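You operate a simulated robot arm through the tools that you are given. There is no shell and no other tool. Be economical: measure what you need, move in short steps, check, and stop when the job is done.

The job below is to be done with a simulated two-armed robot. You get a single attempt, and the scene is never put back.

## Task
Pick up the bulged can from the top of the blue cabinet with one hand, pass it to the other hand and put it on the shelf under the packing bench. Take the teal adapter and put it on the bench in front of the steel bath. Take the purple block and leave it on top of the black clean can on the desk top. The order is free. Set down upright: bulged can, teal adapter.

The check looks at the end state, three seconds after you hand in, the way a careful person would. Anything else that was tipped, shoved, dropped, spilled or broken makes it a failure.

## Robot
Two 7-joint arms with fingered hands on one trunk, on a base that drives. Base frame: it is fixed to the floor where the robot stands at the start and does not move with it; the origin is under the middle of the robot, x ahead of it, y to its left, z up. Lengths are in m, angles in rad, forces in N, time in s.
The left shoulder is at the start at [0.07, 0.169, 1.308], the right one opposite. Places, roughly: bench in front of the steel bath (47x21 cm) [0.38, 1.86, 0.72]; clean can [-5.75, -1.25, 0.75]; purple block [-5.25, -1, 0.75]; shelf under the packing bench [0.6, -0.9, 0.2]; teal adapter [-1.5, -2, 0.5]. Payload 3.4 kg a hand.
The TCP of each hand is the grasp point between the finger pads, 0.023 m short of the fingertips. In the tool frame z runs along the fingers and y along their closing line. The gripper opens to 0.116 m. The gripper's body begins 0.065 m behind the TCP. The gripper is a hand of 4 fingers: y runs from the thumb to the fingers, the wrist lies at [0, 0, -0.211] in the tool frame.
Orientation is told as [roll, pitch, yaw] about the base's x, y, z axes, in that order, counted from this pose: with the fingers straight down and closing along the base's y, the tool's x points along the base's -x, its y along +y and its z along -z.

## Interface
- The arms move only by the tool drive_tool. It takes "left_commands", "right_commands" or both (then of equal length, played together; a hand with none holds still); each is a list of rows, each an object of numbers (a shift or turn left out is 0): "dx", "dy", "dz": the shift along the base's x, y, z in m; "ax", "ay", "az": the turn, a rotation vector about the base's x, y, z in rad. In form: [{"dx": .., "dy": .., "dz": .., "ax": .., "ay": .., "az": ..}, ...]. A call has 1 to 12 rows; each row shifts and turns the commanded pose from where the row before left it. Each row takes 0.2 s and may step no farther than 0.05 m and 0.15 rad from the row before; otherwise, the whole call is refused. A pose out of reach is approached as far as the arm can. The call stops where the force on the tool passes 40 N (or 10 N more than at its start, if that is more) or the arm is blocked; 0.2 s more then pass. In this call time passes only in rows, and 0.2 s behind the last. The reply holds the time, the measured pose of the TCP, the force on the tool along the base axes, the opening and the grip force, in the units named above and with some noise, with the torque about the TCP (base axes, N m) and any sound that the robot's microphone picked up, and new pictures: "views" is both (left out), scene, wrist or none (wrist: the cameras of the hands that moved).
- Cameras (640 x 400 px; columns grow to the right, rows downward): "scene" is now at [0.1164, -0.0015, 1.5113]; the picture's right is [-0.01, -1.00, -0.00], its down [-0.87, 0.01, -0.49] and it looks along [0.49, -0.01, -0.87] (base axes); focal length 254 px, centre (320, 200). "left" rides on the left gripper at [-0.069, 0.001, -0.09] in its tool frame; the picture's right is [-0.01, -1.00, 0.00], its down [0.79, -0.01, -0.61] and it looks along [0.61, -0.01, 0.79] (tool axes); focal length 251 px, centre (320, 200). "right" rides on the right gripper at [0.068, 0.001, -0.09] in its tool frame; the picture's right is [-0.01, 1.00, 0.00], its down [-0.79, -0.01, -0.61] and it looks along [-0.61, -0.01, 0.79] (tool axes); focal length 251 px, centre (320, 200). There is no depth. A picture from a camera that has moved, and an enlarged one, comes with that camera's place and axes in the base frame and with its lens. The place of the scene camera against the robot may be out by one fixed shift of up to 0.012 m in any direction.
- move_column(by): slides the trunk up (or, below 0, down) by that many m; the arms and the scene camera ride with it, the base frame stays. It gives what a move gives, with no picture.
- roll_base(legs): drives the robot by 1 to 6 legs, each [ahead, left, turn to the left] in m, m and rad, along the robot's own axes; the way and the turn of a leg run together, so that a leg with both is an arc; at most 1.5 m and 3.142 rad a leg. The arms and the cameras ride along, it lands a little off, and it stops where it bumps. It gives what a move gives, and a new picture of the scene camera.
- finger_targets(finger1, finger2, finger3, thumb_bend, hand): sets how far each is bent, from 0 (flat) to 1 (curled in); at 0.3 the hand is open as for a grip, at 0.7 the pads meet at the TCP. One left out holds its place. A second passes; each finger stops where it meets its share of the squeeze, and holds until it gets a number again. It is the only way to open and close the hand. It gives what a move gives, with no picture; readings hold the bend of each and the force on the fingers (four entries, about 0 where the hand has none), thumb and palm.
- pan_tilt(pan, tilt): turns the head with the scene camera to pan (to the left, within 1.501 rad either way) and tilt (down, from -0.506 to 1.204), counted from straight ahead of the robot. It gives what a move gives, and a new picture of the scene camera.
- inspect(camera, box): a new picture of the part [left, top, right, bottom] of that camera's present view, enlarged. No time passes.
- hand_in(): hands the job in; it is judged then, once.

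Work in short steps. Places have to be worked out from the pictures, the camera data and where the tool is seen: move nearer, look again, correct. Check each grasp and each placing, and mend what went wrong. You have 165 turns and 260 pictures in all, those below and enlarged ones among them. Open the grippers and draw the arms clear of the work before you hand the job in, unless the task says otherwise; then end with one line.

The tools are called after "Call:" as name(argument=value, ...) on one line, values as JSON. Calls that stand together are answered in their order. drive_tool: Moves the arms, as the interface text tells. Its arguments: {"type":"object","properties":{"left_commands":{"type":"array","items":{"type":"object","properties":{"dx":{"type":"number"},"dy":{"type":"number"},"dz":{"type":"number"},"ax":{"type":"number"},"ay":{"type":"number"},"az":{"type":"number"}}}},"right_commands":{"type":"array","items":{"type":"object","properties":{"dx":{"type":"number"},"dy":{"type":"number"},"dz":{"type":"number"},"ax":{"type":"number"},"ay":{"type":"number"},"az":{"type":"number"}}}},"views":{"type":"string","enum":["both","scene","wrist","none"]}},"required":[]} The other tools are called the same way: move_column (by) slides the trunk up or down; finger_targets (finger1, finger2, finger3, thumb_bend, hand) moves the fingers one by one; roll_base (legs) drives the base; pan_tilt (pan, tilt) turns the head that bears the scene camera; inspect (camera, box) takes an enlarged picture of a part of a camera's view; hand_in () hands the job in.

At the start:

```text
clock: 0.0
left_tcp_pos: [0.5192, 0.0905, 0.9903]
left_ee_rot: [-0.001, 0.001, 0.0]
left_ft_force: [0.5, -0.7, 0.3]
left_wrist_torque: [-0.03, -0.02, 0.02]
left_opening: 0.1157
left_finger_force: 0.0
left_shape: jaw
left_bend: [0.3, 0.3, 0.3, 0.3]
left_finger forces: [0.0, 0.0, 0.0, 0.0, 0.0, 0.0]
right_tcp_pos: [0.3857, -0.2347, 1.0696]
right_ee_rot: [0.0, 0.0, 0.0]
right_ft_force: [1.1, 0.3, 0.9]
right_wrist_torque: [-0.02, 0.01, 0.01]
right_opening: 0.1161
right_finger_force: 0.1
right_shape: jaw
right_bend: [0.3, 0.3, 0.3, 0.3]
right_finger forces: [0.0, 0.0, 0.0, 0.0, 0.0, 0.0]
trunk travel left (down, up): [-0.815, 0.125]
robot x, y, heading: [-0.0007, 0.0004, -0.006]
head pan, tilt: [-0.012, 1.058]
```

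scene: 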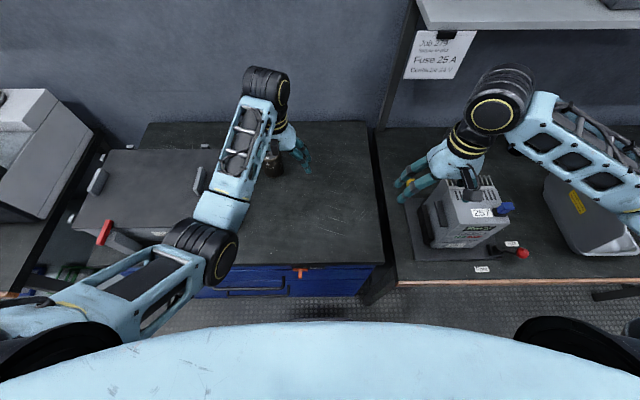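
right: 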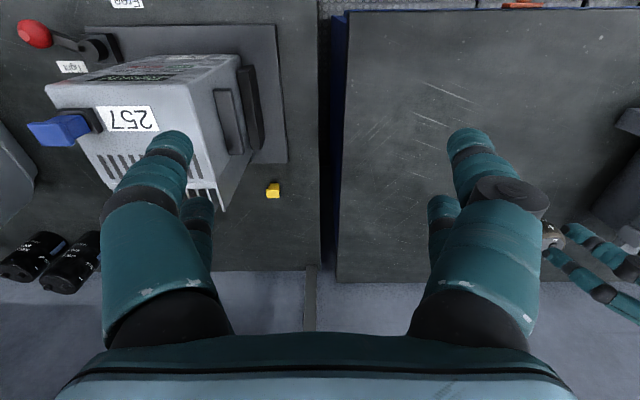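
left: 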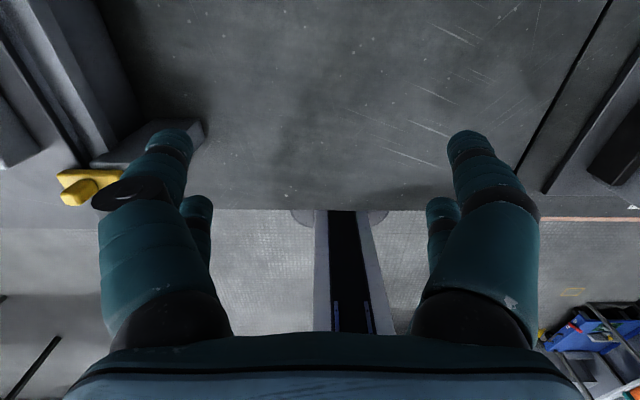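

The picture shows the blue cabinet ahead with something can-like near the left hand at (275,160). I enlarge that.

Call:
inspect(camera="scene", box=[200, 100, 360, 200])

Call:
inspect(camera="left", box=[40, 100, 240, 225])

Call:
inspect(camera="right", box=[480, 140, 640, 240])

```text
4.00 times, centred on (280, 150) of scene
camera zoom: at [0.1164, -0.0015, 1.5113], right [-0.01, -1.0, 0.0], down [-0.87, 0.01, -0.49], along [0.49, -0.01, -0.87], focal length 1017 px, centre (480, 400)
```

zoom: 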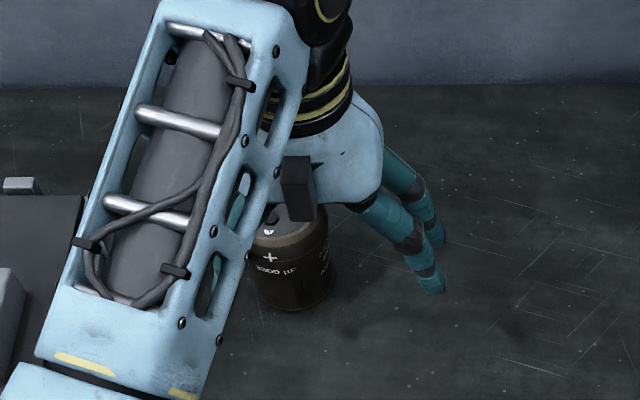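

```text
3.20 times, centred on (140, 162) of left
camera zoom: at [0.5887, 0.0911, 1.0802], right [0.01, -1.0, 0.0], down [-0.79, -0.01, 0.61], along [-0.61, -0.01, -0.79], focal length 805 px, centre (896, 320)
```

zoom: 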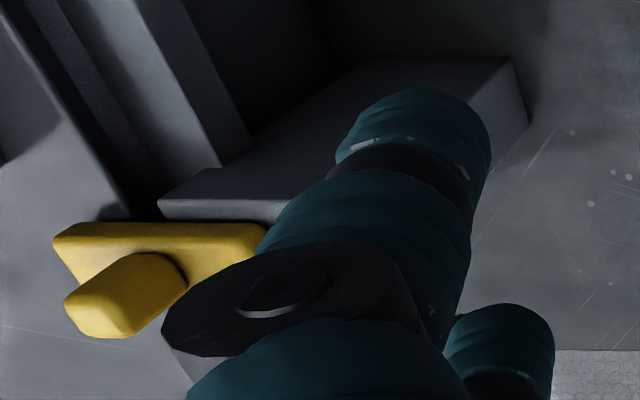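

```text
4.00 times, centred on (560, 190) of right
camera zoom: at [0.3197, -0.2337, 1.1597], right [0.01, 1.0, 0.0], down [0.79, -0.01, 0.61], along [0.61, -0.01, -0.79], focal length 1006 px, centre (-640, 240)
```

zoom: 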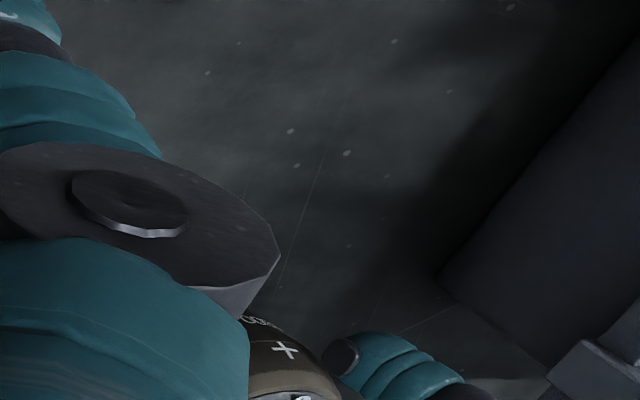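

The can is a capacitor around (0.63, 0.16, ~0.85 top). The left arm hides it, so I lift that arm and draw it back to see the cabinet top.

Call:
drive_tool(left_commands=[{"dz": 0.04}, {"dz": 0.04}, {"dz": 0.03, "dx": -0.03}, {"dx": -0.04, "dy": 0.03}, {"dx": -0.04, "dy": 0.03}, {"dx": -0.04, "dy": 0.03}, {"dx": -0.04, "dy": 0.03}], views="scene")

Call:
pan_tilt(pan=0.0, tilt=0.75)

```text
clock: 1.6
left_tcp_pos: [0.3277, 0.2127, 1.1009]
left_ee_rot: [-0.002, -0.002, -0.001]
left_ft_force: [-0.7, -0.4, -1.0]
left_wrist_torque: [-0.03, 0.01, 0.01]
left_opening: 0.1161
left_finger_force: 0.0
left_shape: jaw
left_bend: [0.3, 0.3, 0.3, 0.3]
left_finger forces: [0.0, 0.1, 0.1, 0.1, 0.1, 0.1]
right_tcp_pos: [0.3833, -0.2325, 1.0704]
right_ee_rot: [0.001, -0.002, 0.0]
right_ft_force: [0.2, -0.1, 0.7]
right_wrist_torque: [0.0, 0.0, 0.05]
right_opening: 0.1158
right_finger_force: 0.0
right_shape: jaw
right_bend: [0.3, 0.3, 0.3, 0.3]
right_finger forces: [0.1, 0.0, 0.0, 0.0, 0.0, 0.1]
trunk travel left (down, up): [-0.815, 0.125]
robot x, y, heading: [0.0016, 0.001, 0.001]
head pan, tilt: [-0.012, 1.058]
camera scene: at [0.1137, 0.0009, 1.5116], right [-0.01, -1.0, 0.0], down [-0.87, 0.01, -0.49], along [0.49, -0.01, -0.87], focal length 254 px, centre (320, 200)
```

scene: 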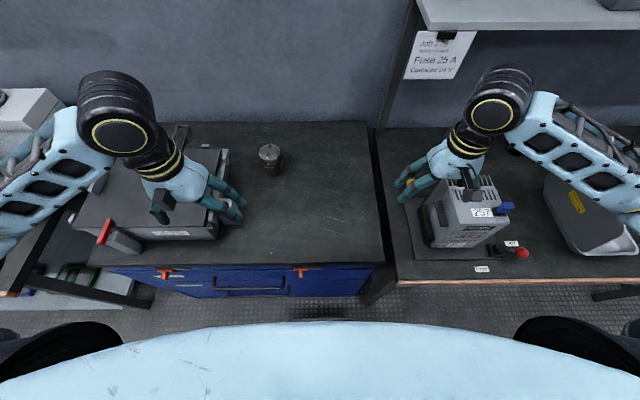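

```text
clock: 2.4
left_tcp_pos: [0.3313, 0.2085, 1.0994]
left_ee_rot: [0.0, 0.001, 0.0]
left_ft_force: [-0.2, -0.7, 0.2]
left_wrist_torque: [-0.04, -0.01, 0.03]
left_opening: 0.1161
left_finger_force: 0.1
left_shape: jaw
left_bend: [0.3, 0.3, 0.3, 0.3]
left_finger forces: [0.1, 0.0, 0.0, 0.0, 0.1, 0.0]
right_tcp_pos: [0.3856, -0.2333, 1.0693]
right_ee_rot: [-0.001, 0.0, 0.002]
right_ft_force: [0.0, -0.4, 1.1]
right_wrist_torque: [0.01, 0.02, 0.0]
right_opening: 0.1159
right_finger_force: 0.0
right_shape: jaw
right_bend: [0.3, 0.3, 0.3, 0.3]
right_finger forces: [0.0, 0.0, 0.0, 0.1, 0.1, 0.0]
trunk travel left (down, up): [-0.815, 0.125]
robot x, y, heading: [0.0039, -0.0, -0.003]
head pan, tilt: [0.0, 0.75]
camera scene: at [0.1337, -0.001, 1.5343], right [0.0, -1.0, 0.0], down [-0.68, 0.0, -0.73], along [0.73, 0.0, -0.68], focal length 254 px, centre (320, 200)
```

scene: 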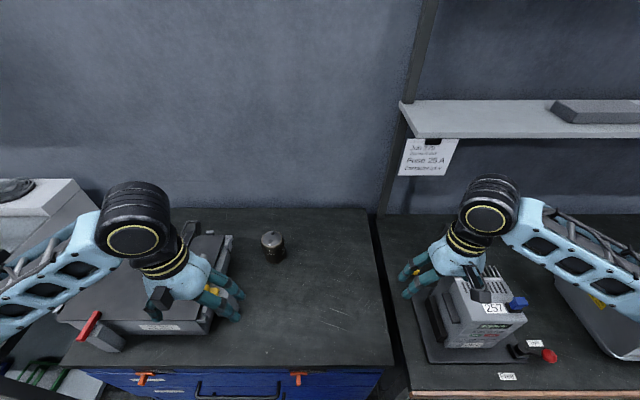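

The can is now in clear view. I enlarge it to measure its height and width.

Call:
inspect(camera="scene", box=[232, 215, 312, 275])

Call:
pan_tilt(pan=-0.9, tilt=0.8)

```text
6.67 times, centred on (272, 245) of scene
camera zoom: at [0.1337, -0.001, 1.5343], right [0.0, -1.0, 0.0], down [-0.68, 0.0, -0.73], along [0.73, 0.0, -0.68], focal length 1695 px, centre (640, -100)
```

zoom: 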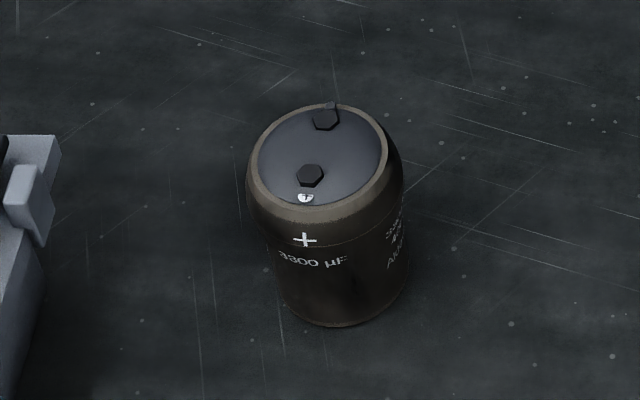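

```text
clock: 3.6
left_tcp_pos: [0.3302, 0.2099, 1.1004]
left_ee_rot: [0.001, 0.0, 0.001]
left_ft_force: [-0.5, 0.5, 0.4]
left_wrist_torque: [0.02, -0.02, -0.01]
left_opening: 0.1162
left_finger_force: 0.1
left_shape: jaw
left_bend: [0.3, 0.3, 0.3, 0.3]
left_finger forces: [0.0, 0.0, 0.1, 0.1, 0.0, 0.0]
right_tcp_pos: [0.3868, -0.2344, 1.0692]
right_ee_rot: [-0.002, 0.0, 0.002]
right_ft_force: [0.6, -0.4, 0.0]
right_wrist_torque: [0.02, -0.02, 0.01]
right_opening: 0.1159
right_finger_force: 0.0
right_shape: jaw
right_bend: [0.3, 0.3, 0.3, 0.3]
right_finger forces: [0.0, 0.0, 0.0, 0.1, 0.0, 0.0]
trunk travel left (down, up): [-0.815, 0.125]
robot x, y, heading: [-0.0012, -0.0004, 0.004]
head pan, tilt: [-0.901, 0.799]
camera scene: at [0.1007, -0.0638, 1.5304], right [-0.78, -0.62, 0.0], down [-0.45, 0.56, -0.7], along [0.43, -0.55, -0.72], focal length 254 px, centre (320, 200)
```

scene: 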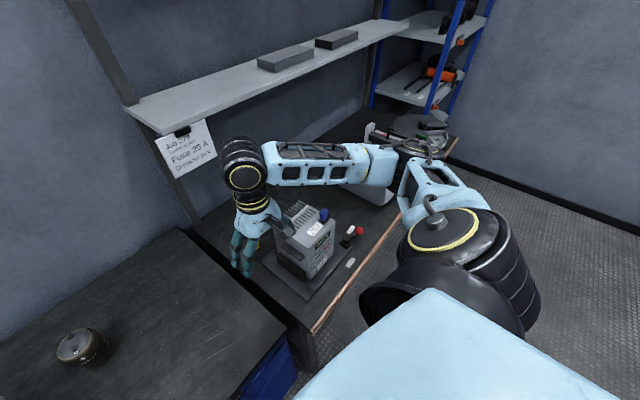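

The can stands near (0.66, 0.157), spanning z about 0.767–0.869, 7 cm wide. I'll pick it with the right hand from above, so I drive left 0.2 m and look ahead again.

Call:
roll_base(legs=[[0, 0.2, 0]])

Call:
pan_tilt(pan=0.0, tilt=0.9)

```text
clock: 5.2
left_tcp_pos: [0.3306, 0.4053, 1.1016]
left_ee_rot: [0.001, 0.0, 0.001]
left_ft_force: [0.6, -0.1, -0.5]
left_wrist_torque: [0.02, 0.0, 0.0]
left_opening: 0.1161
left_finger_force: 0.0
left_shape: jaw
left_bend: [0.3, 0.3, 0.3, 0.3]
left_finger forces: [0.1, 0.0, 0.1, 0.1, 0.1, 0.0]
right_tcp_pos: [0.3866, -0.037, 1.0692]
right_ee_rot: [0.002, -0.001, 0.0]
right_ft_force: [0.4, -1.2, -0.2]
right_wrist_torque: [0.0, 0.02, 0.02]
right_opening: 0.1157
right_finger_force: 0.1
right_shape: jaw
right_bend: [0.3, 0.3, 0.3, 0.3]
right_finger forces: [0.1, 0.1, 0.1, 0.1, 0.0, 0.1]
trunk travel left (down, up): [-0.815, 0.125]
robot x, y, heading: [0.0017, 0.2026, -0.002]
head pan, tilt: [-0.901, 0.799]
camera scene: at [0.1005, 0.1312, 1.5302], right [-0.78, -0.62, 0.0], down [-0.44, 0.56, -0.7], along [0.43, -0.55, -0.72], focal length 254 px, centre (320, 200)
```

scene: 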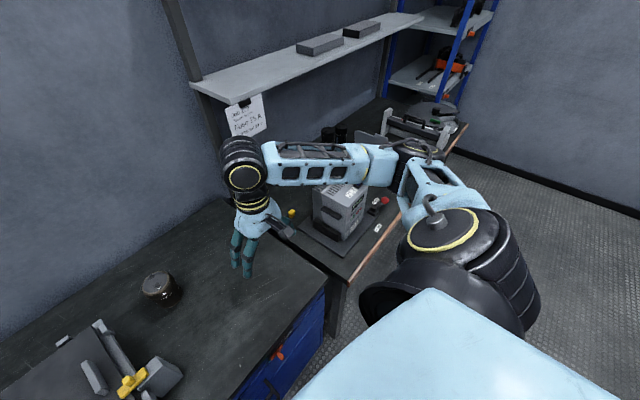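

```text
clock: 6.4
left_tcp_pos: [0.3306, 0.4079, 1.1008]
left_ee_rot: [-0.001, 0.0, 0.0]
left_ft_force: [0.7, -0.7, 0.4]
left_wrist_torque: [-0.01, 0.01, 0.0]
left_opening: 0.1159
left_finger_force: 0.2
left_shape: jaw
left_bend: [0.3, 0.3, 0.3, 0.3]
left_finger forces: [0.0, 0.0, 0.0, 0.0, 0.1, 0.1]
right_tcp_pos: [0.3864, -0.0361, 1.0699]
right_ee_rot: [0.001, 0.0, 0.0]
right_ft_force: [0.1, -0.8, 0.2]
right_wrist_torque: [0.0, 0.01, -0.01]
right_opening: 0.1158
right_finger_force: 0.1
right_shape: jaw
right_bend: [0.3, 0.3, 0.3, 0.3]
right_finger forces: [0.0, 0.0, 0.0, 0.0, 0.1, 0.1]
trunk travel left (down, up): [-0.815, 0.125]
robot x, y, heading: [0.0018, 0.1991, 0.003]
head pan, tilt: [0.0, 0.901]
camera scene: at [0.126, 0.197, 1.5225], right [0.0, -1.0, 0.0], down [-0.78, 0.0, -0.62], along [0.62, 0.0, -0.78], focal length 254 px, centre (320, 200)
```

scene: 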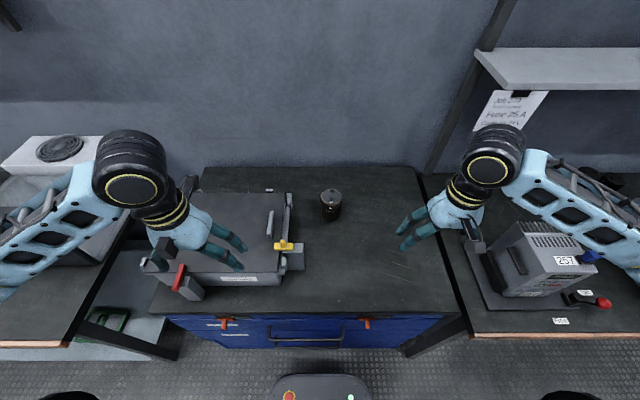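

The can top centre is at about (0.66, 0.16). I move the right hand over it at the present height and look with the wrist camera.

Call:
drive_tool(right_commands=[{"dx": 0.034, "dy": 0.0245}, {"dx": 0.034, "dy": 0.0245}, {"dx": 0.034, "dy": 0.0245}, {"dx": 0.034, "dy": 0.0245}, {"dx": 0.034, "dy": 0.0245}, {"dx": 0.034, "dy": 0.0245}, {"dx": 0.034, "dy": 0.0245}, {"dx": 0.034, "dy": 0.0245}])

```text
clock: 8.2
left_tcp_pos: [0.332, 0.407, 1.1003]
left_ee_rot: [0.0, -0.001, 0.0]
left_ft_force: [0.5, 0.3, -0.2]
left_wrist_torque: [-0.01, -0.04, 0.0]
left_opening: 0.1157
left_finger_force: 0.0
left_shape: jaw
left_bend: [0.3, 0.3, 0.3, 0.3]
left_finger forces: [0.0, 0.0, 0.1, 0.0, 0.1, 0.1]
right_tcp_pos: [0.6224, 0.14, 1.0713]
right_ee_rot: [-0.001, -0.002, 0.003]
right_ft_force: [0.0, -0.3, -0.7]
right_wrist_torque: [0.03, -0.01, 0.02]
right_opening: 0.1158
right_finger_force: 0.1
right_shape: jaw
right_bend: [0.3, 0.3, 0.3, 0.3]
right_finger forces: [0.1, 0.0, 0.0, 0.0, 0.0, 0.1]
right hand out of reach, approached as far as the arm can: row 8
trunk travel left (down, up): [-0.815, 0.125]
robot x, y, heading: [-0.0007, 0.1945, -0.001]
head pan, tilt: [0.0, 0.901]
camera scene: at [0.1254, 0.1967, 1.5225], right [0.0, -1.0, 0.0], down [-0.78, 0.0, -0.62], along [0.62, 0.0, -0.78], focal length 254 px, centre (320, 200)
camera right: at [0.5547, 0.1391, 1.1612], right [0.01, 1.0, 0.0], down [0.79, -0.01, 0.61], along [0.61, 0.0, -0.79], focal length 251 px, centre (320, 200)
```

scene: 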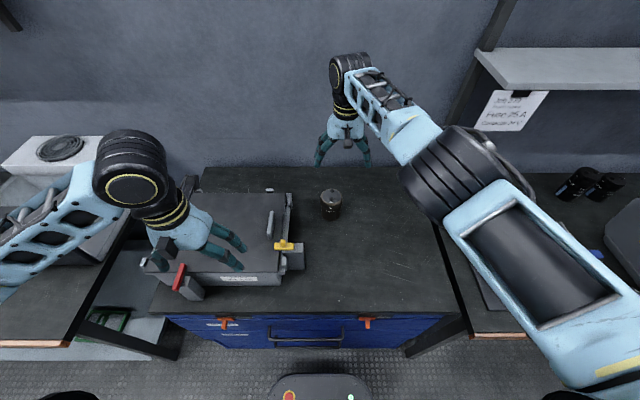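
right: 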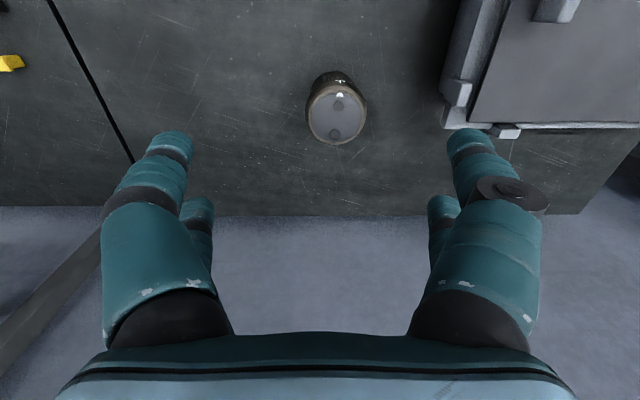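

Arm reach is about 0.565 m, just short. I drive 0.05 ahead, raise the left hand clear, then lower the trunk by 0.15.

Call:
roll_base(legs=[[0.05, 0, 0]])

Call:
drive_tool(left_commands=[{"dz": 0.04}, {"dz": 0.04, "dx": -0.03}, {"dz": 0.04, "dx": -0.03}], right_commands=[{"ay": -0.1, "dx": -0.01}, {"ay": -0.1, "dx": -0.01}, {}], views="none")

Call:
move_column(by=-0.15)

Call:
drive_tool(right_commands=[{}])

```text
clock: 9.1
left_tcp_pos: [0.3753, 0.409, 1.1024]
left_ee_rot: [0.0, -0.005, 0.0]
left_ft_force: [-0.4, 0.8, 0.2]
left_wrist_torque: [0.0, -0.05, 0.03]
left_opening: 0.1159
left_finger_force: 0.0
left_shape: jaw
left_bend: [0.3, 0.3, 0.3, 0.3]
left_finger forces: [0.1, 0.0, 0.1, 0.1, 0.0, 0.0]
right_tcp_pos: [0.6666, 0.1396, 1.0739]
right_ee_rot: [0.0, -0.004, 0.001]
right_ft_force: [-0.5, 0.3, 0.6]
right_wrist_torque: [0.01, -0.03, 0.01]
right_opening: 0.1161
right_finger_force: 0.0
right_shape: jaw
right_bend: [0.3, 0.3, 0.3, 0.3]
right_finger forces: [0.1, 0.1, 0.0, 0.0, 0.1, 0.0]
trunk travel left (down, up): [-0.815, 0.125]
robot x, y, heading: [0.0508, 0.1962, -0.002]
head pan, tilt: [0.0, 0.901]
camera scene: at [0.1683, 0.1978, 1.5233], right [0.0, -1.0, 0.0], down [-0.78, 0.0, -0.63], along [0.63, 0.0, -0.78], focal length 254 px, centre (320, 200)
```

scene: 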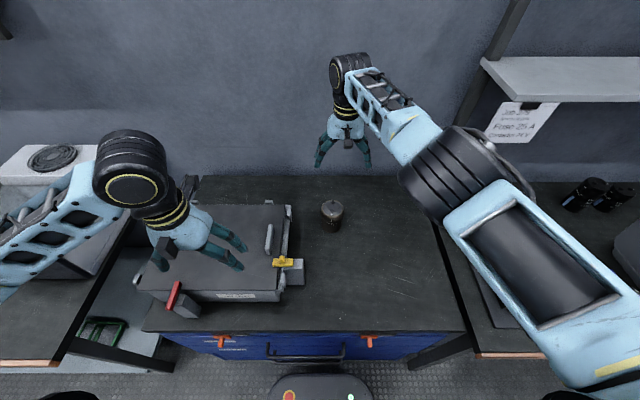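

```text
clock: 9.9
left_tcp_pos: [0.3205, 0.4113, 1.2198]
left_ee_rot: [0.0, -0.001, 0.002]
left_ft_force: [-0.4, -0.1, -0.2]
left_wrist_torque: [-0.03, -0.02, -0.01]
left_opening: 0.1161
left_finger_force: 0.0
left_shape: jaw
left_bend: [0.3, 0.3, 0.3, 0.3]
left_finger forces: [0.1, 0.1, 0.0, 0.1, 0.1, 0.0]
right_tcp_pos: [0.6524, 0.1402, 1.0703]
right_ee_rot: [-0.002, -0.198, -0.001]
right_ft_force: [0.7, -0.2, -0.8]
right_wrist_torque: [-0.01, 0.03, 0.01]
right_opening: 0.1161
right_finger_force: 0.0
right_shape: jaw
right_bend: [0.3, 0.3, 0.3, 0.3]
right_finger forces: [0.0, 0.0, 0.1, 0.0, 0.1, 0.0]
trunk travel left (down, up): [-0.815, 0.125]
robot x, y, heading: [0.0484, 0.1976, 0.003]
head pan, tilt: [0.0, 0.901]
```

```text
clock: 11.7
left_tcp_pos: [0.3199, 0.4094, 1.0713]
left_ee_rot: [0.001, 0.0, 0.0]
left_ft_force: [-0.2, 0.3, 0.2]
left_wrist_torque: [-0.02, 0.01, 0.0]
left_opening: 0.1157
left_finger_force: 0.1
left_shape: jaw
left_bend: [0.3, 0.3, 0.3, 0.3]
left_finger forces: [0.1, 0.1, 0.0, 0.0, 0.0, 0.0]
right_tcp_pos: [0.6523, 0.1396, 0.9216]
right_ee_rot: [0.0, -0.201, 0.001]
right_ft_force: [0.2, 0.7, -1.3]
right_wrist_torque: [-0.01, 0.0, 0.01]
right_opening: 0.1159
right_finger_force: 0.0
right_shape: jaw
right_bend: [0.3, 0.3, 0.3, 0.3]
right_finger forces: [0.1, 0.0, 0.0, 0.0, 0.0, 0.0]
trunk travel left (down, up): [-0.665, 0.275]
robot x, y, heading: [0.0501, 0.2, -0.004]
head pan, tilt: [0.0, 0.901]
```

```text
clock: 12.1
left_tcp_pos: [0.3199, 0.4107, 1.0708]
left_ee_rot: [-0.002, 0.0, -0.002]
left_ft_force: [0.8, 0.1, 0.2]
left_wrist_torque: [0.0, 0.0, 0.02]
left_opening: 0.116
left_finger_force: 0.0
left_shape: jaw
left_bend: [0.3, 0.3, 0.3, 0.3]
left_finger forces: [0.0, 0.0, 0.0, 0.0, 0.1, 0.0]
right_tcp_pos: [0.6516, 0.139, 0.921]
right_ee_rot: [-0.001, -0.2, 0.002]
right_ft_force: [0.1, -0.1, -0.7]
right_wrist_torque: [0.02, -0.01, 0.0]
right_opening: 0.1159
right_finger_force: 0.1
right_shape: jaw
right_bend: [0.3, 0.3, 0.3, 0.3]
right_finger forces: [0.2, 0.0, 0.0, 0.1, 0.0, 0.0]
trunk travel left (down, up): [-0.665, 0.275]
robot x, y, heading: [0.0497, 0.1998, 0.001]
head pan, tilt: [0.0, 0.901]
camera scene: at [0.1766, 0.1976, 1.3725], right [0.0, -1.0, 0.0], down [-0.78, 0.0, -0.62], along [0.62, 0.0, -0.78], focal length 254 px, centre (320, 200)
camera right: at [0.569, 0.1398, 0.9957], right [0.01, 1.0, 0.0], down [0.66, -0.01, 0.75], along [0.75, -0.01, -0.66], focal length 251 px, centre (320, 200)
```

scene: 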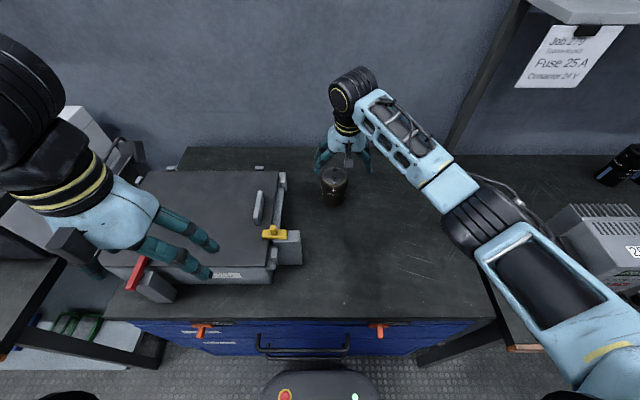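
right: 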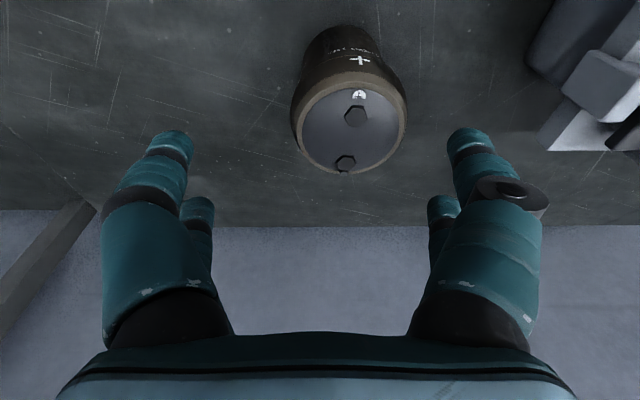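

The wrist view puts the can at (0.655, 0.157). I align and descend to z 0.84 with the right hand.

Call:
drive_tool(right_commands=[{"dx": 0.005, "dy": 0.018}, {"dz": -0.027}, {"dz": -0.027}, {"dz": -0.027}])

```text
clock: 13.1
left_tcp_pos: [0.3207, 0.4108, 1.0707]
left_ee_rot: [-0.002, -0.001, 0.001]
left_ft_force: [-0.2, 0.0, 0.8]
left_wrist_torque: [-0.01, 0.03, -0.02]
left_opening: 0.116
left_finger_force: 0.1
left_shape: jaw
left_bend: [0.3, 0.3, 0.3, 0.3]
left_finger forces: [0.0, 0.0, 0.0, 0.0, 0.0, 0.1]
right_tcp_pos: [0.6564, 0.1587, 0.8403]
right_ee_rot: [-0.002, -0.198, 0.003]
right_ft_force: [-0.3, 0.0, -0.3]
right_wrist_torque: [0.03, -0.04, -0.03]
right_opening: 0.1159
right_finger_force: 0.0
right_shape: jaw
right_bend: [0.3, 0.3, 0.3, 0.3]
right_finger forces: [0.0, 0.0, 0.0, 0.0, 0.0, 0.1]
trunk travel left (down, up): [-0.665, 0.275]
robot x, y, heading: [0.0501, 0.1952, 0.002]
head pan, tilt: [0.0, 0.901]
camera scene: at [0.1768, 0.1979, 1.3725], right [0.0, -1.0, 0.0], down [-0.78, 0.0, -0.62], along [0.62, 0.0, -0.78], focal length 254 px, centre (320, 200)
camera right: at [0.5735, 0.1594, 0.9146], right [0.01, 1.0, 0.0], down [0.66, -0.01, 0.75], along [0.75, -0.01, -0.66], focal length 251 px, centre (320, 200)
```

scene: 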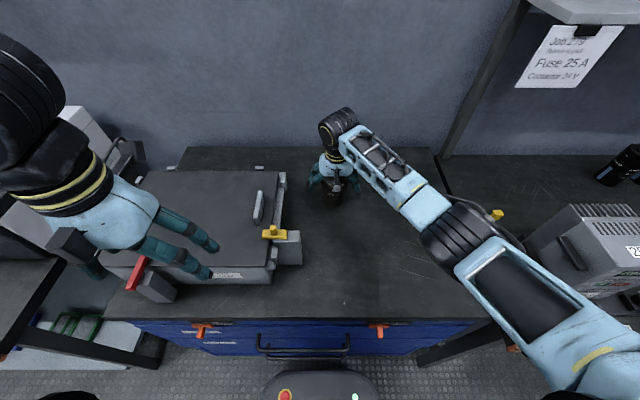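
right: 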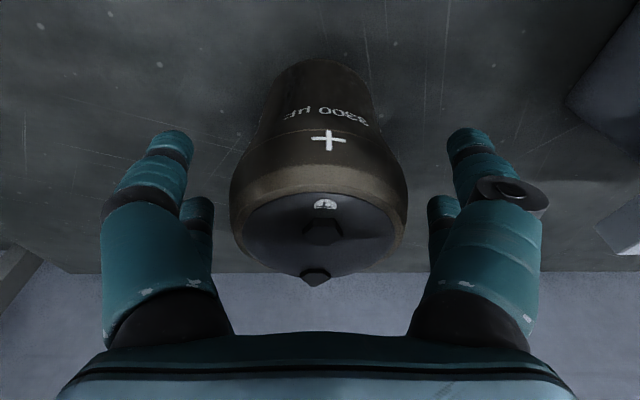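

The can lies centred between the fingers. I close the right hand.

Call:
finger_targets(hand="right", finger1=0.6, finger2=0.6, finger3=0.6, thumb_bend=0.6)

Call:
drive_tool(right_commands=[{"dz": 0.03}, {"dz": 0.03}])

```text
clock: 14.1
left_tcp_pos: [0.3203, 0.4091, 1.0704]
left_ee_rot: [0.0, 0.001, 0.001]
left_ft_force: [0.6, 0.8, 1.2]
left_wrist_torque: [0.01, 0.01, 0.0]
left_opening: 0.116
left_finger_force: 0.0
left_shape: jaw
left_bend: [0.3, 0.3, 0.3, 0.3]
left_finger forces: [0.0, 0.0, 0.0, 0.0, 0.0, 0.1]
right_tcp_pos: [0.6569, 0.1594, 0.8396]
right_ee_rot: [-0.002, -0.2, 0.0]
right_ft_force: [-1.1, -2.1, -0.6]
right_wrist_torque: [-0.11, 0.09, 0.03]
right_opening: 0.0631
right_finger_force: 17.3
right_shape: fingers
right_bend: [0.48, 0.48, 0.49, 0.5]
right_finger forces: [7.3, 8.8, 6.8, 0.0, 11.1, 0.1]
trunk travel left (down, up): [-0.665, 0.275]
robot x, y, heading: [0.0542, 0.1954, -0.002]
head pan, tilt: [0.0, 0.901]
```

```text
clock: 14.7
left_tcp_pos: [0.3205, 0.4097, 1.0701]
left_ee_rot: [0.001, 0.0, -0.001]
left_ft_force: [0.3, -0.9, -0.6]
left_wrist_torque: [-0.02, 0.0, -0.02]
left_opening: 0.1157
left_finger_force: 0.1
left_shape: jaw
left_bend: [0.3, 0.3, 0.3, 0.3]
left_finger forces: [0.0, 0.1, 0.0, 0.1, 0.0, 0.0]
right_tcp_pos: [0.6582, 0.1584, 0.8993]
right_ee_rot: [0.001, -0.199, 0.001]
right_ft_force: [0.0, -0.9, -5.0]
right_wrist_torque: [0.01, 0.04, -0.03]
right_opening: 0.0631
right_finger_force: 17.2
right_shape: fingers
right_bend: [0.47, 0.48, 0.49, 0.5]
right_finger forces: [7.9, 9.4, 6.5, 0.0, 10.5, 0.0]
trunk travel left (down, up): [-0.665, 0.275]
robot x, y, heading: [0.0504, 0.2002, -0.003]
head pan, tilt: [0.0, 0.901]
camera scene: at [0.177, 0.1976, 1.3724], right [0.0, -1.0, 0.0], down [-0.78, 0.0, -0.62], along [0.62, 0.0, -0.78], focal length 254 px, centre (320, 200)
camera right: at [0.5757, 0.159, 0.9741], right [0.01, 1.0, 0.0], down [0.66, -0.01, 0.75], along [0.75, -0.01, -0.66], focal length 251 px, centre (320, 200)
```

scene: 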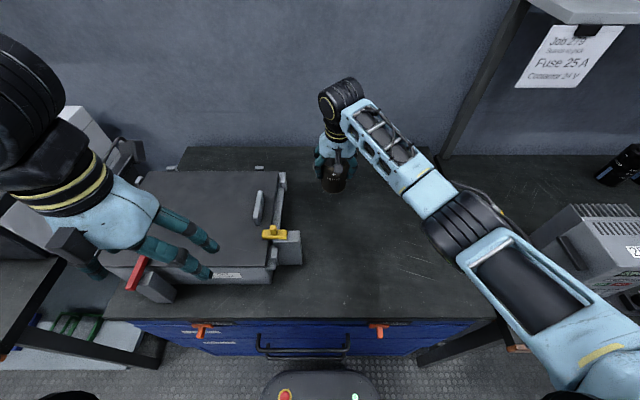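
right: 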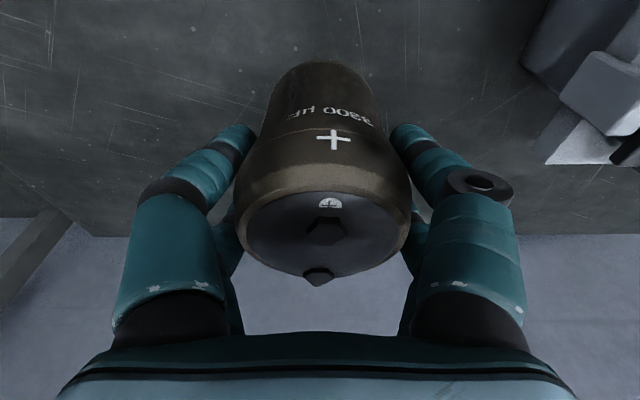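

Grip is solid (5 N weight, 17 N squeeze). I lift further, drive back 0.35 m and then examine the hand shape for the hand-over.

Call:
drive_tool(right_commands=[{"dz": 0.04}, {"dz": 0.04}, {"dz": 0.03}], views="none")

Call:
roll_base(legs=[[-0.35, 0, 0]])

Call:
inspect(camera="scene", box=[80, 120, 400, 320])

```text
clock: 15.5
left_tcp_pos: [0.3197, 0.4115, 1.0692]
left_ee_rot: [0.0, 0.0, 0.001]
left_ft_force: [-0.2, -0.1, 0.4]
left_wrist_torque: [0.0, 0.0, 0.0]
left_opening: 0.1162
left_finger_force: 0.1
left_shape: jaw
left_bend: [0.3, 0.3, 0.3, 0.3]
left_finger forces: [0.0, 0.1, 0.1, 0.1, 0.0, 0.0]
right_tcp_pos: [0.658, 0.159, 1.0121]
right_ee_rot: [0.0, -0.198, 0.003]
right_ft_force: [-0.2, 1.2, -4.9]
right_wrist_torque: [-0.02, 0.01, -0.01]
right_opening: 0.063
right_finger_force: 17.4
right_shape: fingers
right_bend: [0.47, 0.48, 0.49, 0.5]
right_finger forces: [7.9, 9.5, 6.3, 0.1, 10.6, 0.0]
trunk travel left (down, up): [-0.665, 0.275]
robot x, y, heading: [0.0495, 0.1962, 0.004]
head pan, tilt: [0.0, 0.901]
```

```text
clock: 17.7
left_tcp_pos: [-0.0245, 0.4087, 1.069]
left_ee_rot: [0.001, 0.001, 0.0]
left_ft_force: [0.7, -0.8, 0.9]
left_wrist_torque: [0.0, 0.03, 0.03]
left_opening: 0.1159
left_finger_force: 0.1
left_shape: jaw
left_bend: [0.3, 0.3, 0.3, 0.3]
left_finger forces: [0.1, 0.1, 0.0, 0.1, 0.1, 0.0]
right_tcp_pos: [0.3113, 0.1588, 1.0102]
right_ee_rot: [0.001, -0.198, 0.0]
right_ft_force: [-0.4, 0.0, -6.0]
right_wrist_torque: [0.03, 0.03, -0.02]
right_opening: 0.0632
right_finger_force: 17.1
right_shape: fingers
right_bend: [0.47, 0.48, 0.49, 0.5]
right_finger forces: [7.9, 9.6, 6.4, 0.1, 10.6, 0.1]
trunk travel left (down, up): [-0.665, 0.275]
robot x, y, heading: [-0.2942, 0.1975, 0.003]
head pan, tilt: [0.0, 0.901]
camera scene: at [-0.1685, 0.1973, 1.3723], right [0.0, -1.0, 0.0], down [-0.78, 0.0, -0.62], along [0.62, 0.0, -0.78], focal length 254 px, centre (320, 200)
```

scene: 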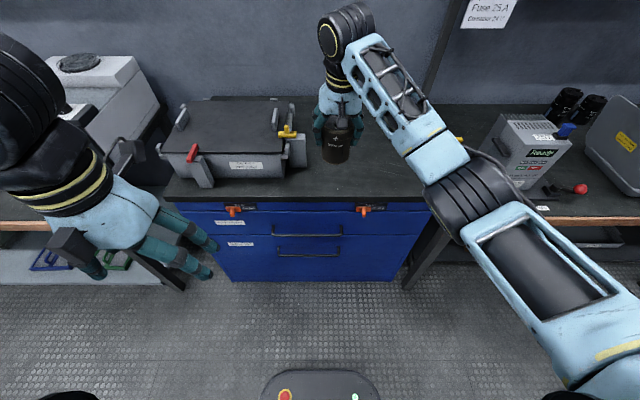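

```text
2.00 times, centred on (240, 220) of scene
camera zoom: at [-0.1685, 0.1973, 1.3723], right [0.0, -1.0, 0.0], down [-0.78, 0.0, -0.62], along [0.62, 0.0, -0.78], focal length 508 px, centre (480, 160)
```

zoom: 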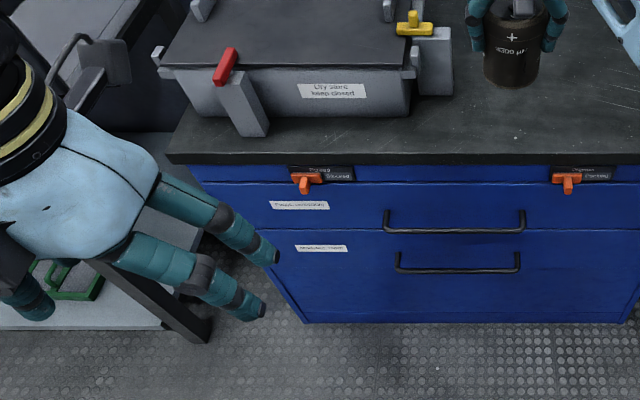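

The left hand has two fingers on the far side spread along its x. I'll bring the left hand horizontally from the left, gripping the lower can part; first I pitch it level while moving ahead.

Call:
drive_tool(left_commands=[{"dx": 0.016, "dz": -0.004, "ay": -0.1428}, {"dx": 0.016, "dz": -0.004, "ay": -0.1428}, {"dx": 0.016, "dz": -0.004, "ay": -0.1428}, {"dx": 0.016, "dz": -0.004, "ay": -0.1428}, {"dx": 0.016, "dz": -0.004, "ay": -0.1428}, {"dx": 0.016, "dz": -0.004, "ay": -0.1428}, {"dx": 0.016, "dz": -0.004, "ay": -0.1428}, {"dx": 0.016, "dz": -0.004, "ay": -0.1428}, {"dx": 0.016, "dz": -0.004, "ay": -0.1428}, {"dx": 0.016, "dz": -0.004, "ay": -0.1428}, {"dx": 0.016, "dz": -0.004, "ay": -0.1428}], views="scene")

```text
clock: 20.1
left_tcp_pos: [0.2425, 0.3955, 1.0708]
left_ee_rot: [0.806, -1.57, -0.806]
left_ft_force: [0.0, 0.4, 0.9]
left_wrist_torque: [-0.04, 0.03, -0.02]
left_opening: 0.1159
left_finger_force: 0.1
left_shape: jaw
left_bend: [0.3, 0.3, 0.3, 0.3]
left_finger forces: [0.1, 0.0, 0.1, 0.1, 0.1, 0.0]
left hand out of reach, approached as far as the arm can: row 1, 2, 3, 4, 5, 6, 7
right_tcp_pos: [0.3103, 0.1586, 1.0108]
right_ee_rot: [0.001, -0.198, 0.002]
right_ft_force: [0.1, 0.4, -4.6]
right_wrist_torque: [-0.01, 0.01, -0.01]
right_opening: 0.0632
right_finger_force: 16.9
right_shape: fingers
right_bend: [0.47, 0.48, 0.49, 0.5]
right_finger forces: [7.8, 9.5, 6.4, 0.0, 10.7, 0.0]
trunk travel left (down, up): [-0.665, 0.275]
robot x, y, heading: [-0.2954, 0.1967, -0.002]
head pan, tilt: [0.0, 0.901]
camera scene: at [-0.1689, 0.197, 1.3724], right [0.0, -1.0, 0.0], down [-0.78, 0.0, -0.62], along [0.62, 0.0, -0.78], focal length 254 px, centre (320, 200)
```

scene: 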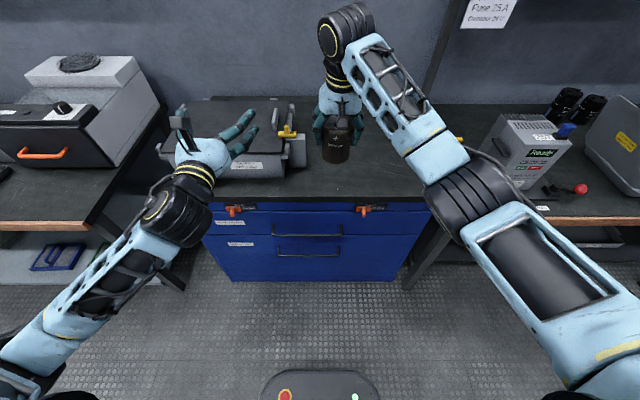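

The left hand is level. Next I yaw it right by 1.05 rad and bring it to the staging point left of and below the right hand.

Call:
drive_tool(left_commands=[{"dz": -0.013, "dy": -0.0157, "az": -0.1312}, {"dz": -0.013, "dy": -0.0157, "az": -0.1312}, {"dz": -0.013, "dy": -0.0157, "az": -0.1312}, {"dz": -0.013, "dy": -0.0157, "az": -0.1312}, {"dz": -0.013, "dy": -0.0157, "az": -0.1312}, {"dz": -0.013, "dy": -0.0157, "az": -0.1312}, {"dz": -0.013, "dy": -0.0157, "az": -0.1312}, {"dz": -0.013, "dy": -0.0157, "az": -0.1312}])

```text
clock: 21.9
left_tcp_pos: [0.2438, 0.2705, 0.9667]
left_ee_rot: [-1.134, -1.567, 0.084]
left_ft_force: [0.5, 0.1, -0.4]
left_wrist_torque: [0.02, 0.02, 0.01]
left_opening: 0.1157
left_finger_force: 0.1
left_shape: jaw
left_bend: [0.3, 0.3, 0.3, 0.3]
left_finger forces: [0.1, 0.0, 0.0, 0.0, 0.1, 0.0]
right_tcp_pos: [0.3116, 0.1582, 1.0102]
right_ee_rot: [0.0, -0.199, 0.001]
right_ft_force: [-0.5, -0.1, -5.4]
right_wrist_torque: [-0.01, 0.05, 0.03]
right_opening: 0.0633
right_finger_force: 17.4
right_shape: fingers
right_bend: [0.47, 0.48, 0.49, 0.5]
right_finger forces: [7.9, 9.4, 6.5, 0.0, 10.6, 0.0]
trunk travel left (down, up): [-0.665, 0.275]
robot x, y, heading: [-0.2997, 0.1989, -0.0]
head pan, tilt: [0.0, 0.901]
camera scene: at [-0.168, 0.1968, 1.3722], right [0.0, -1.0, 0.0], down [-0.78, 0.0, -0.62], along [0.62, 0.0, -0.78], focal length 254 px, centre (320, 200)
camera left: at [0.2003, 0.3485, 1.0356], right [-0.87, -0.5, 0.01], down [-0.31, 0.52, -0.79], along [0.39, -0.69, -0.61], focal length 251 px, centre (320, 200)
```

scene: 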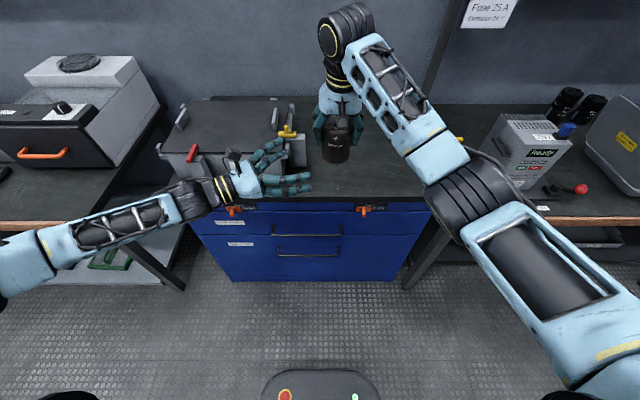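
left: 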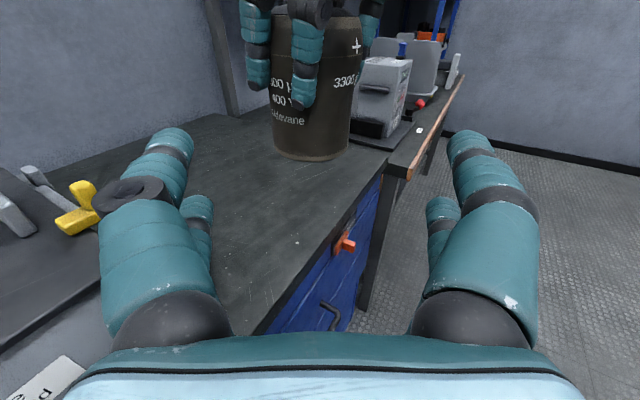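

Can bottom is about z 0.93, right fingertips about 0.98. I'll yaw the left hand fully to point right (−y) and draw the can nearer, then test which left digit is which so I can grip low with only the lower pair.

Call:
drive_tool(left_commands=[{"dx": -0.0135, "dy": 0.007, "dz": 0.0033, "az": -0.13}, {"dx": -0.0135, "dy": 0.007, "dz": 0.0033, "az": -0.13}, {"dx": -0.0135, "dy": 0.007, "dz": 0.0033, "az": -0.13}, {"dx": -0.0135, "dy": 0.007, "dz": 0.0033, "az": -0.13}], right_commands=[{"dx": -0.03}, {"dx": -0.03}, {"dx": -0.03}, {"dx": -0.03}], views="none")

Call:
finger_targets(hand="left", finger1=0.55)

Call:
inspect(camera="left", box=[0, 0, 640, 400])

Call:
finger_targets(hand="left", finger1=0.3, finger3=0.55, thumb_bend=0.2)

Call:
inspect(camera="left", box=[0, 0, 640, 400])

```text
clock: 22.9
left_tcp_pos: [0.1885, 0.2974, 0.9798]
left_ee_rot: [-0.692, -1.569, -0.88]
left_ft_force: [0.5, -0.3, -0.5]
left_wrist_torque: [0.0, 0.0, 0.01]
left_opening: 0.1161
left_finger_force: 0.0
left_shape: jaw
left_bend: [0.3, 0.3, 0.3, 0.3]
left_finger forces: [0.0, 0.1, 0.0, 0.0, 0.1, 0.0]
right_tcp_pos: [0.1899, 0.1575, 1.0139]
right_ee_rot: [0.0, -0.2, 0.001]
right_ft_force: [-0.2, 0.9, -4.5]
right_wrist_torque: [0.02, 0.05, -0.02]
right_opening: 0.0629
right_finger_force: 17.8
right_shape: fingers
right_bend: [0.47, 0.48, 0.49, 0.5]
right_finger forces: [7.9, 9.5, 6.6, 0.0, 10.5, 0.0]
trunk travel left (down, up): [-0.665, 0.275]
robot x, y, heading: [-0.2952, 0.1985, -0.0]
head pan, tilt: [0.0, 0.901]
```

```text
clock: 23.9
left_tcp_pos: [0.1885, 0.2967, 0.9805]
left_ee_rot: [-1.226, -1.57, -0.345]
left_ft_force: [-0.8, -0.2, 0.7]
left_wrist_torque: [-0.01, 0.0, 0.03]
left_opening: 0.0807
left_finger_force: 0.0
left_shape: fingers
left_bend: [0.55, 0.3, 0.3, 0.3]
left_finger forces: [0.1, 0.0, 0.0, 0.0, 0.0, 0.0]
right_tcp_pos: [0.1897, 0.1577, 1.0146]
right_ee_rot: [-0.001, -0.197, 0.003]
right_ft_force: [0.3, -0.6, -4.7]
right_wrist_torque: [0.0, 0.0, 0.0]
right_opening: 0.0629
right_finger_force: 16.9
right_shape: fingers
right_bend: [0.47, 0.48, 0.49, 0.5]
right_finger forces: [8.1, 9.6, 6.6, 0.0, 10.5, 0.0]
trunk travel left (down, up): [-0.665, 0.275]
robot x, y, heading: [-0.2979, 0.1953, 0.001]
head pan, tilt: [0.0, 0.901]
```

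```text
1.00 times, centred on (320, 200) of left (not enlarged: the box is as wide or as high as the picture)
camera zoom: at [0.1905, 0.3862, 1.0499], right [-1.0, 0.0, 0.01], down [-0.01, 0.61, -0.79], along [-0.01, -0.79, -0.61], focal length 251 px, centre (320, 200)
```

zoom: 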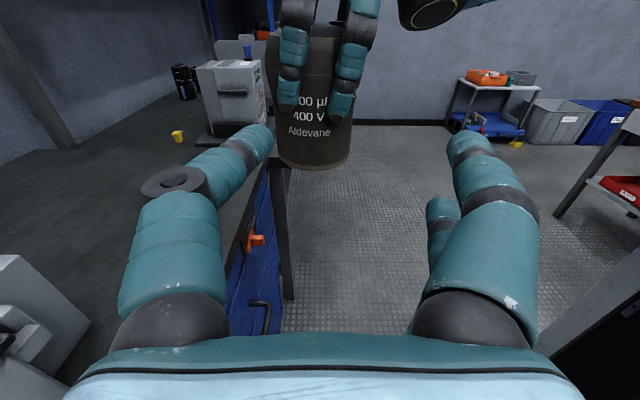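

```text
clock: 24.9
left_tcp_pos: [0.1894, 0.2967, 0.9798]
left_ee_rot: [-1.285, -1.568, -0.284]
left_ft_force: [0.1, -0.2, 0.7]
left_wrist_torque: [-0.01, 0.0, 0.0]
left_opening: 0.126
left_finger_force: 0.0
left_shape: fingers
left_bend: [0.3, 0.3, 0.55, 0.2]
left_finger forces: [0.1, 0.0, 0.1, 0.0, 0.0, 0.0]
right_tcp_pos: [0.1903, 0.1581, 1.0132]
right_ee_rot: [-0.001, -0.199, 0.001]
right_ft_force: [-0.3, 0.3, -3.7]
right_wrist_torque: [0.02, 0.03, 0.0]
right_opening: 0.063
right_finger_force: 17.4
right_shape: fingers
right_bend: [0.47, 0.48, 0.49, 0.5]
right_finger forces: [8.0, 9.6, 6.7, 0.0, 10.5, 0.1]
trunk travel left (down, up): [-0.665, 0.275]
robot x, y, heading: [-0.2946, 0.1982, -0.002]
head pan, tilt: [0.0, 0.901]
```

```text
1.00 times, centred on (320, 200) of left (not enlarged: the box is as wide or as high as the picture)
camera zoom: at [0.1906, 0.3863, 1.0499], right [-1.0, 0.0, 0.01], down [-0.01, 0.61, -0.79], along [-0.01, -0.79, -0.61], focal length 251 px, centre (320, 200)
```

zoom: 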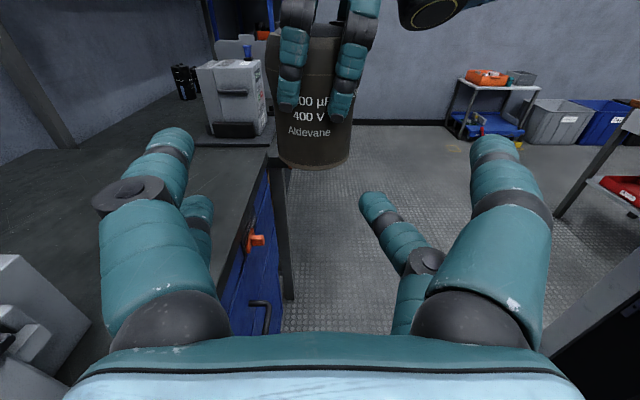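

Finger1 and thumb are the upper pair; fingers 2 and 3 the lower pair. I open all and move the left hand in until the can lies just past its TCP.

Call:
finger_targets(hand="left", finger1=0.25, finger2=0.3, finger3=0.3, thumb_bend=0.25)

Call:
drive_tool(left_commands=[{"dy": -0.03}, {"dy": -0.03}, {"dy": -0.03}, {"dy": -0.02}, {"dy": -0.015}])

```text
clock: 25.9
left_tcp_pos: [0.1887, 0.2975, 0.9795]
left_ee_rot: [-1.274, -1.568, -0.295]
left_ft_force: [-0.2, 0.9, -0.9]
left_wrist_torque: [0.01, 0.0, -0.02]
left_opening: 0.1263
left_finger_force: 0.0
left_shape: fingers
left_bend: [0.25, 0.3, 0.3, 0.25]
left_finger forces: [0.1, 0.0, 0.0, 0.0, 0.0, 0.0]
right_tcp_pos: [0.1902, 0.1574, 1.0134]
right_ee_rot: [-0.001, -0.199, 0.003]
right_ft_force: [0.7, 0.4, -5.6]
right_wrist_torque: [-0.03, 0.03, 0.02]
right_opening: 0.0631
right_finger_force: 17.0
right_shape: fingers
right_bend: [0.47, 0.48, 0.49, 0.5]
right_finger forces: [8.0, 9.6, 6.6, 0.0, 10.5, 0.0]
trunk travel left (down, up): [-0.665, 0.275]
robot x, y, heading: [-0.2949, 0.1938, 0.001]
head pan, tilt: [0.0, 0.901]
```

```text
clock: 27.1
left_tcp_pos: [0.1872, 0.171, 0.9807]
left_ee_rot: [-1.019, -1.569, -0.551]
left_ft_force: [0.0, -0.2, 0.8]
left_wrist_torque: [0.0, 0.0, 0.04]
left_opening: 0.1264
left_finger_force: 0.0
left_shape: fingers
left_bend: [0.25, 0.3, 0.3, 0.25]
left_finger forces: [0.0, 0.0, 0.1, 0.0, 0.0, 0.0]
right_tcp_pos: [0.1901, 0.1582, 1.014]
right_ee_rot: [-0.001, -0.199, 0.001]
right_ft_force: [-0.7, 0.3, -5.0]
right_wrist_torque: [0.01, 0.05, 0.01]
right_opening: 0.063
right_finger_force: 17.1
right_shape: fingers
right_bend: [0.47, 0.48, 0.49, 0.5]
right_finger forces: [8.0, 9.5, 6.6, 0.0, 10.5, 0.0]
trunk travel left (down, up): [-0.665, 0.275]
robot x, y, heading: [-0.2994, 0.1976, -0.001]
head pan, tilt: [0.0, 0.901]
camera scene: at [-0.1691, 0.1969, 1.3724], right [0.0, -1.0, 0.0], down [-0.78, 0.0, -0.62], along [0.62, 0.0, -0.78], focal length 254 px, centre (320, 200)
camera left: at [0.1888, 0.2603, 1.0492], right [-1.0, 0.0, 0.01], down [-0.01, 0.61, -0.79], along [-0.01, -0.79, -0.61], focal length 251 px, centre (320, 200)
```

scene: 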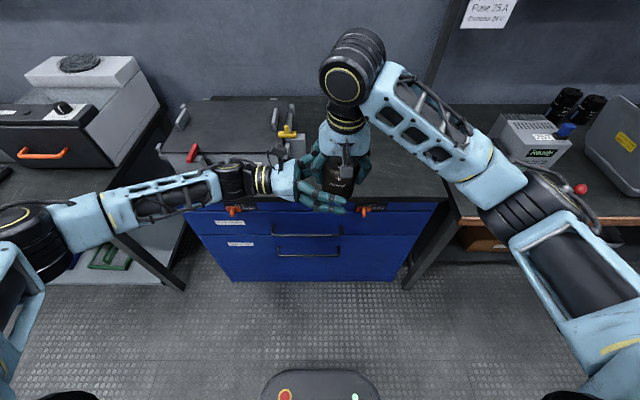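
left: 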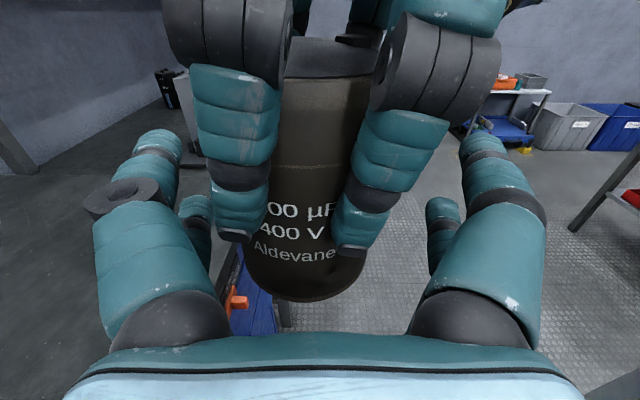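

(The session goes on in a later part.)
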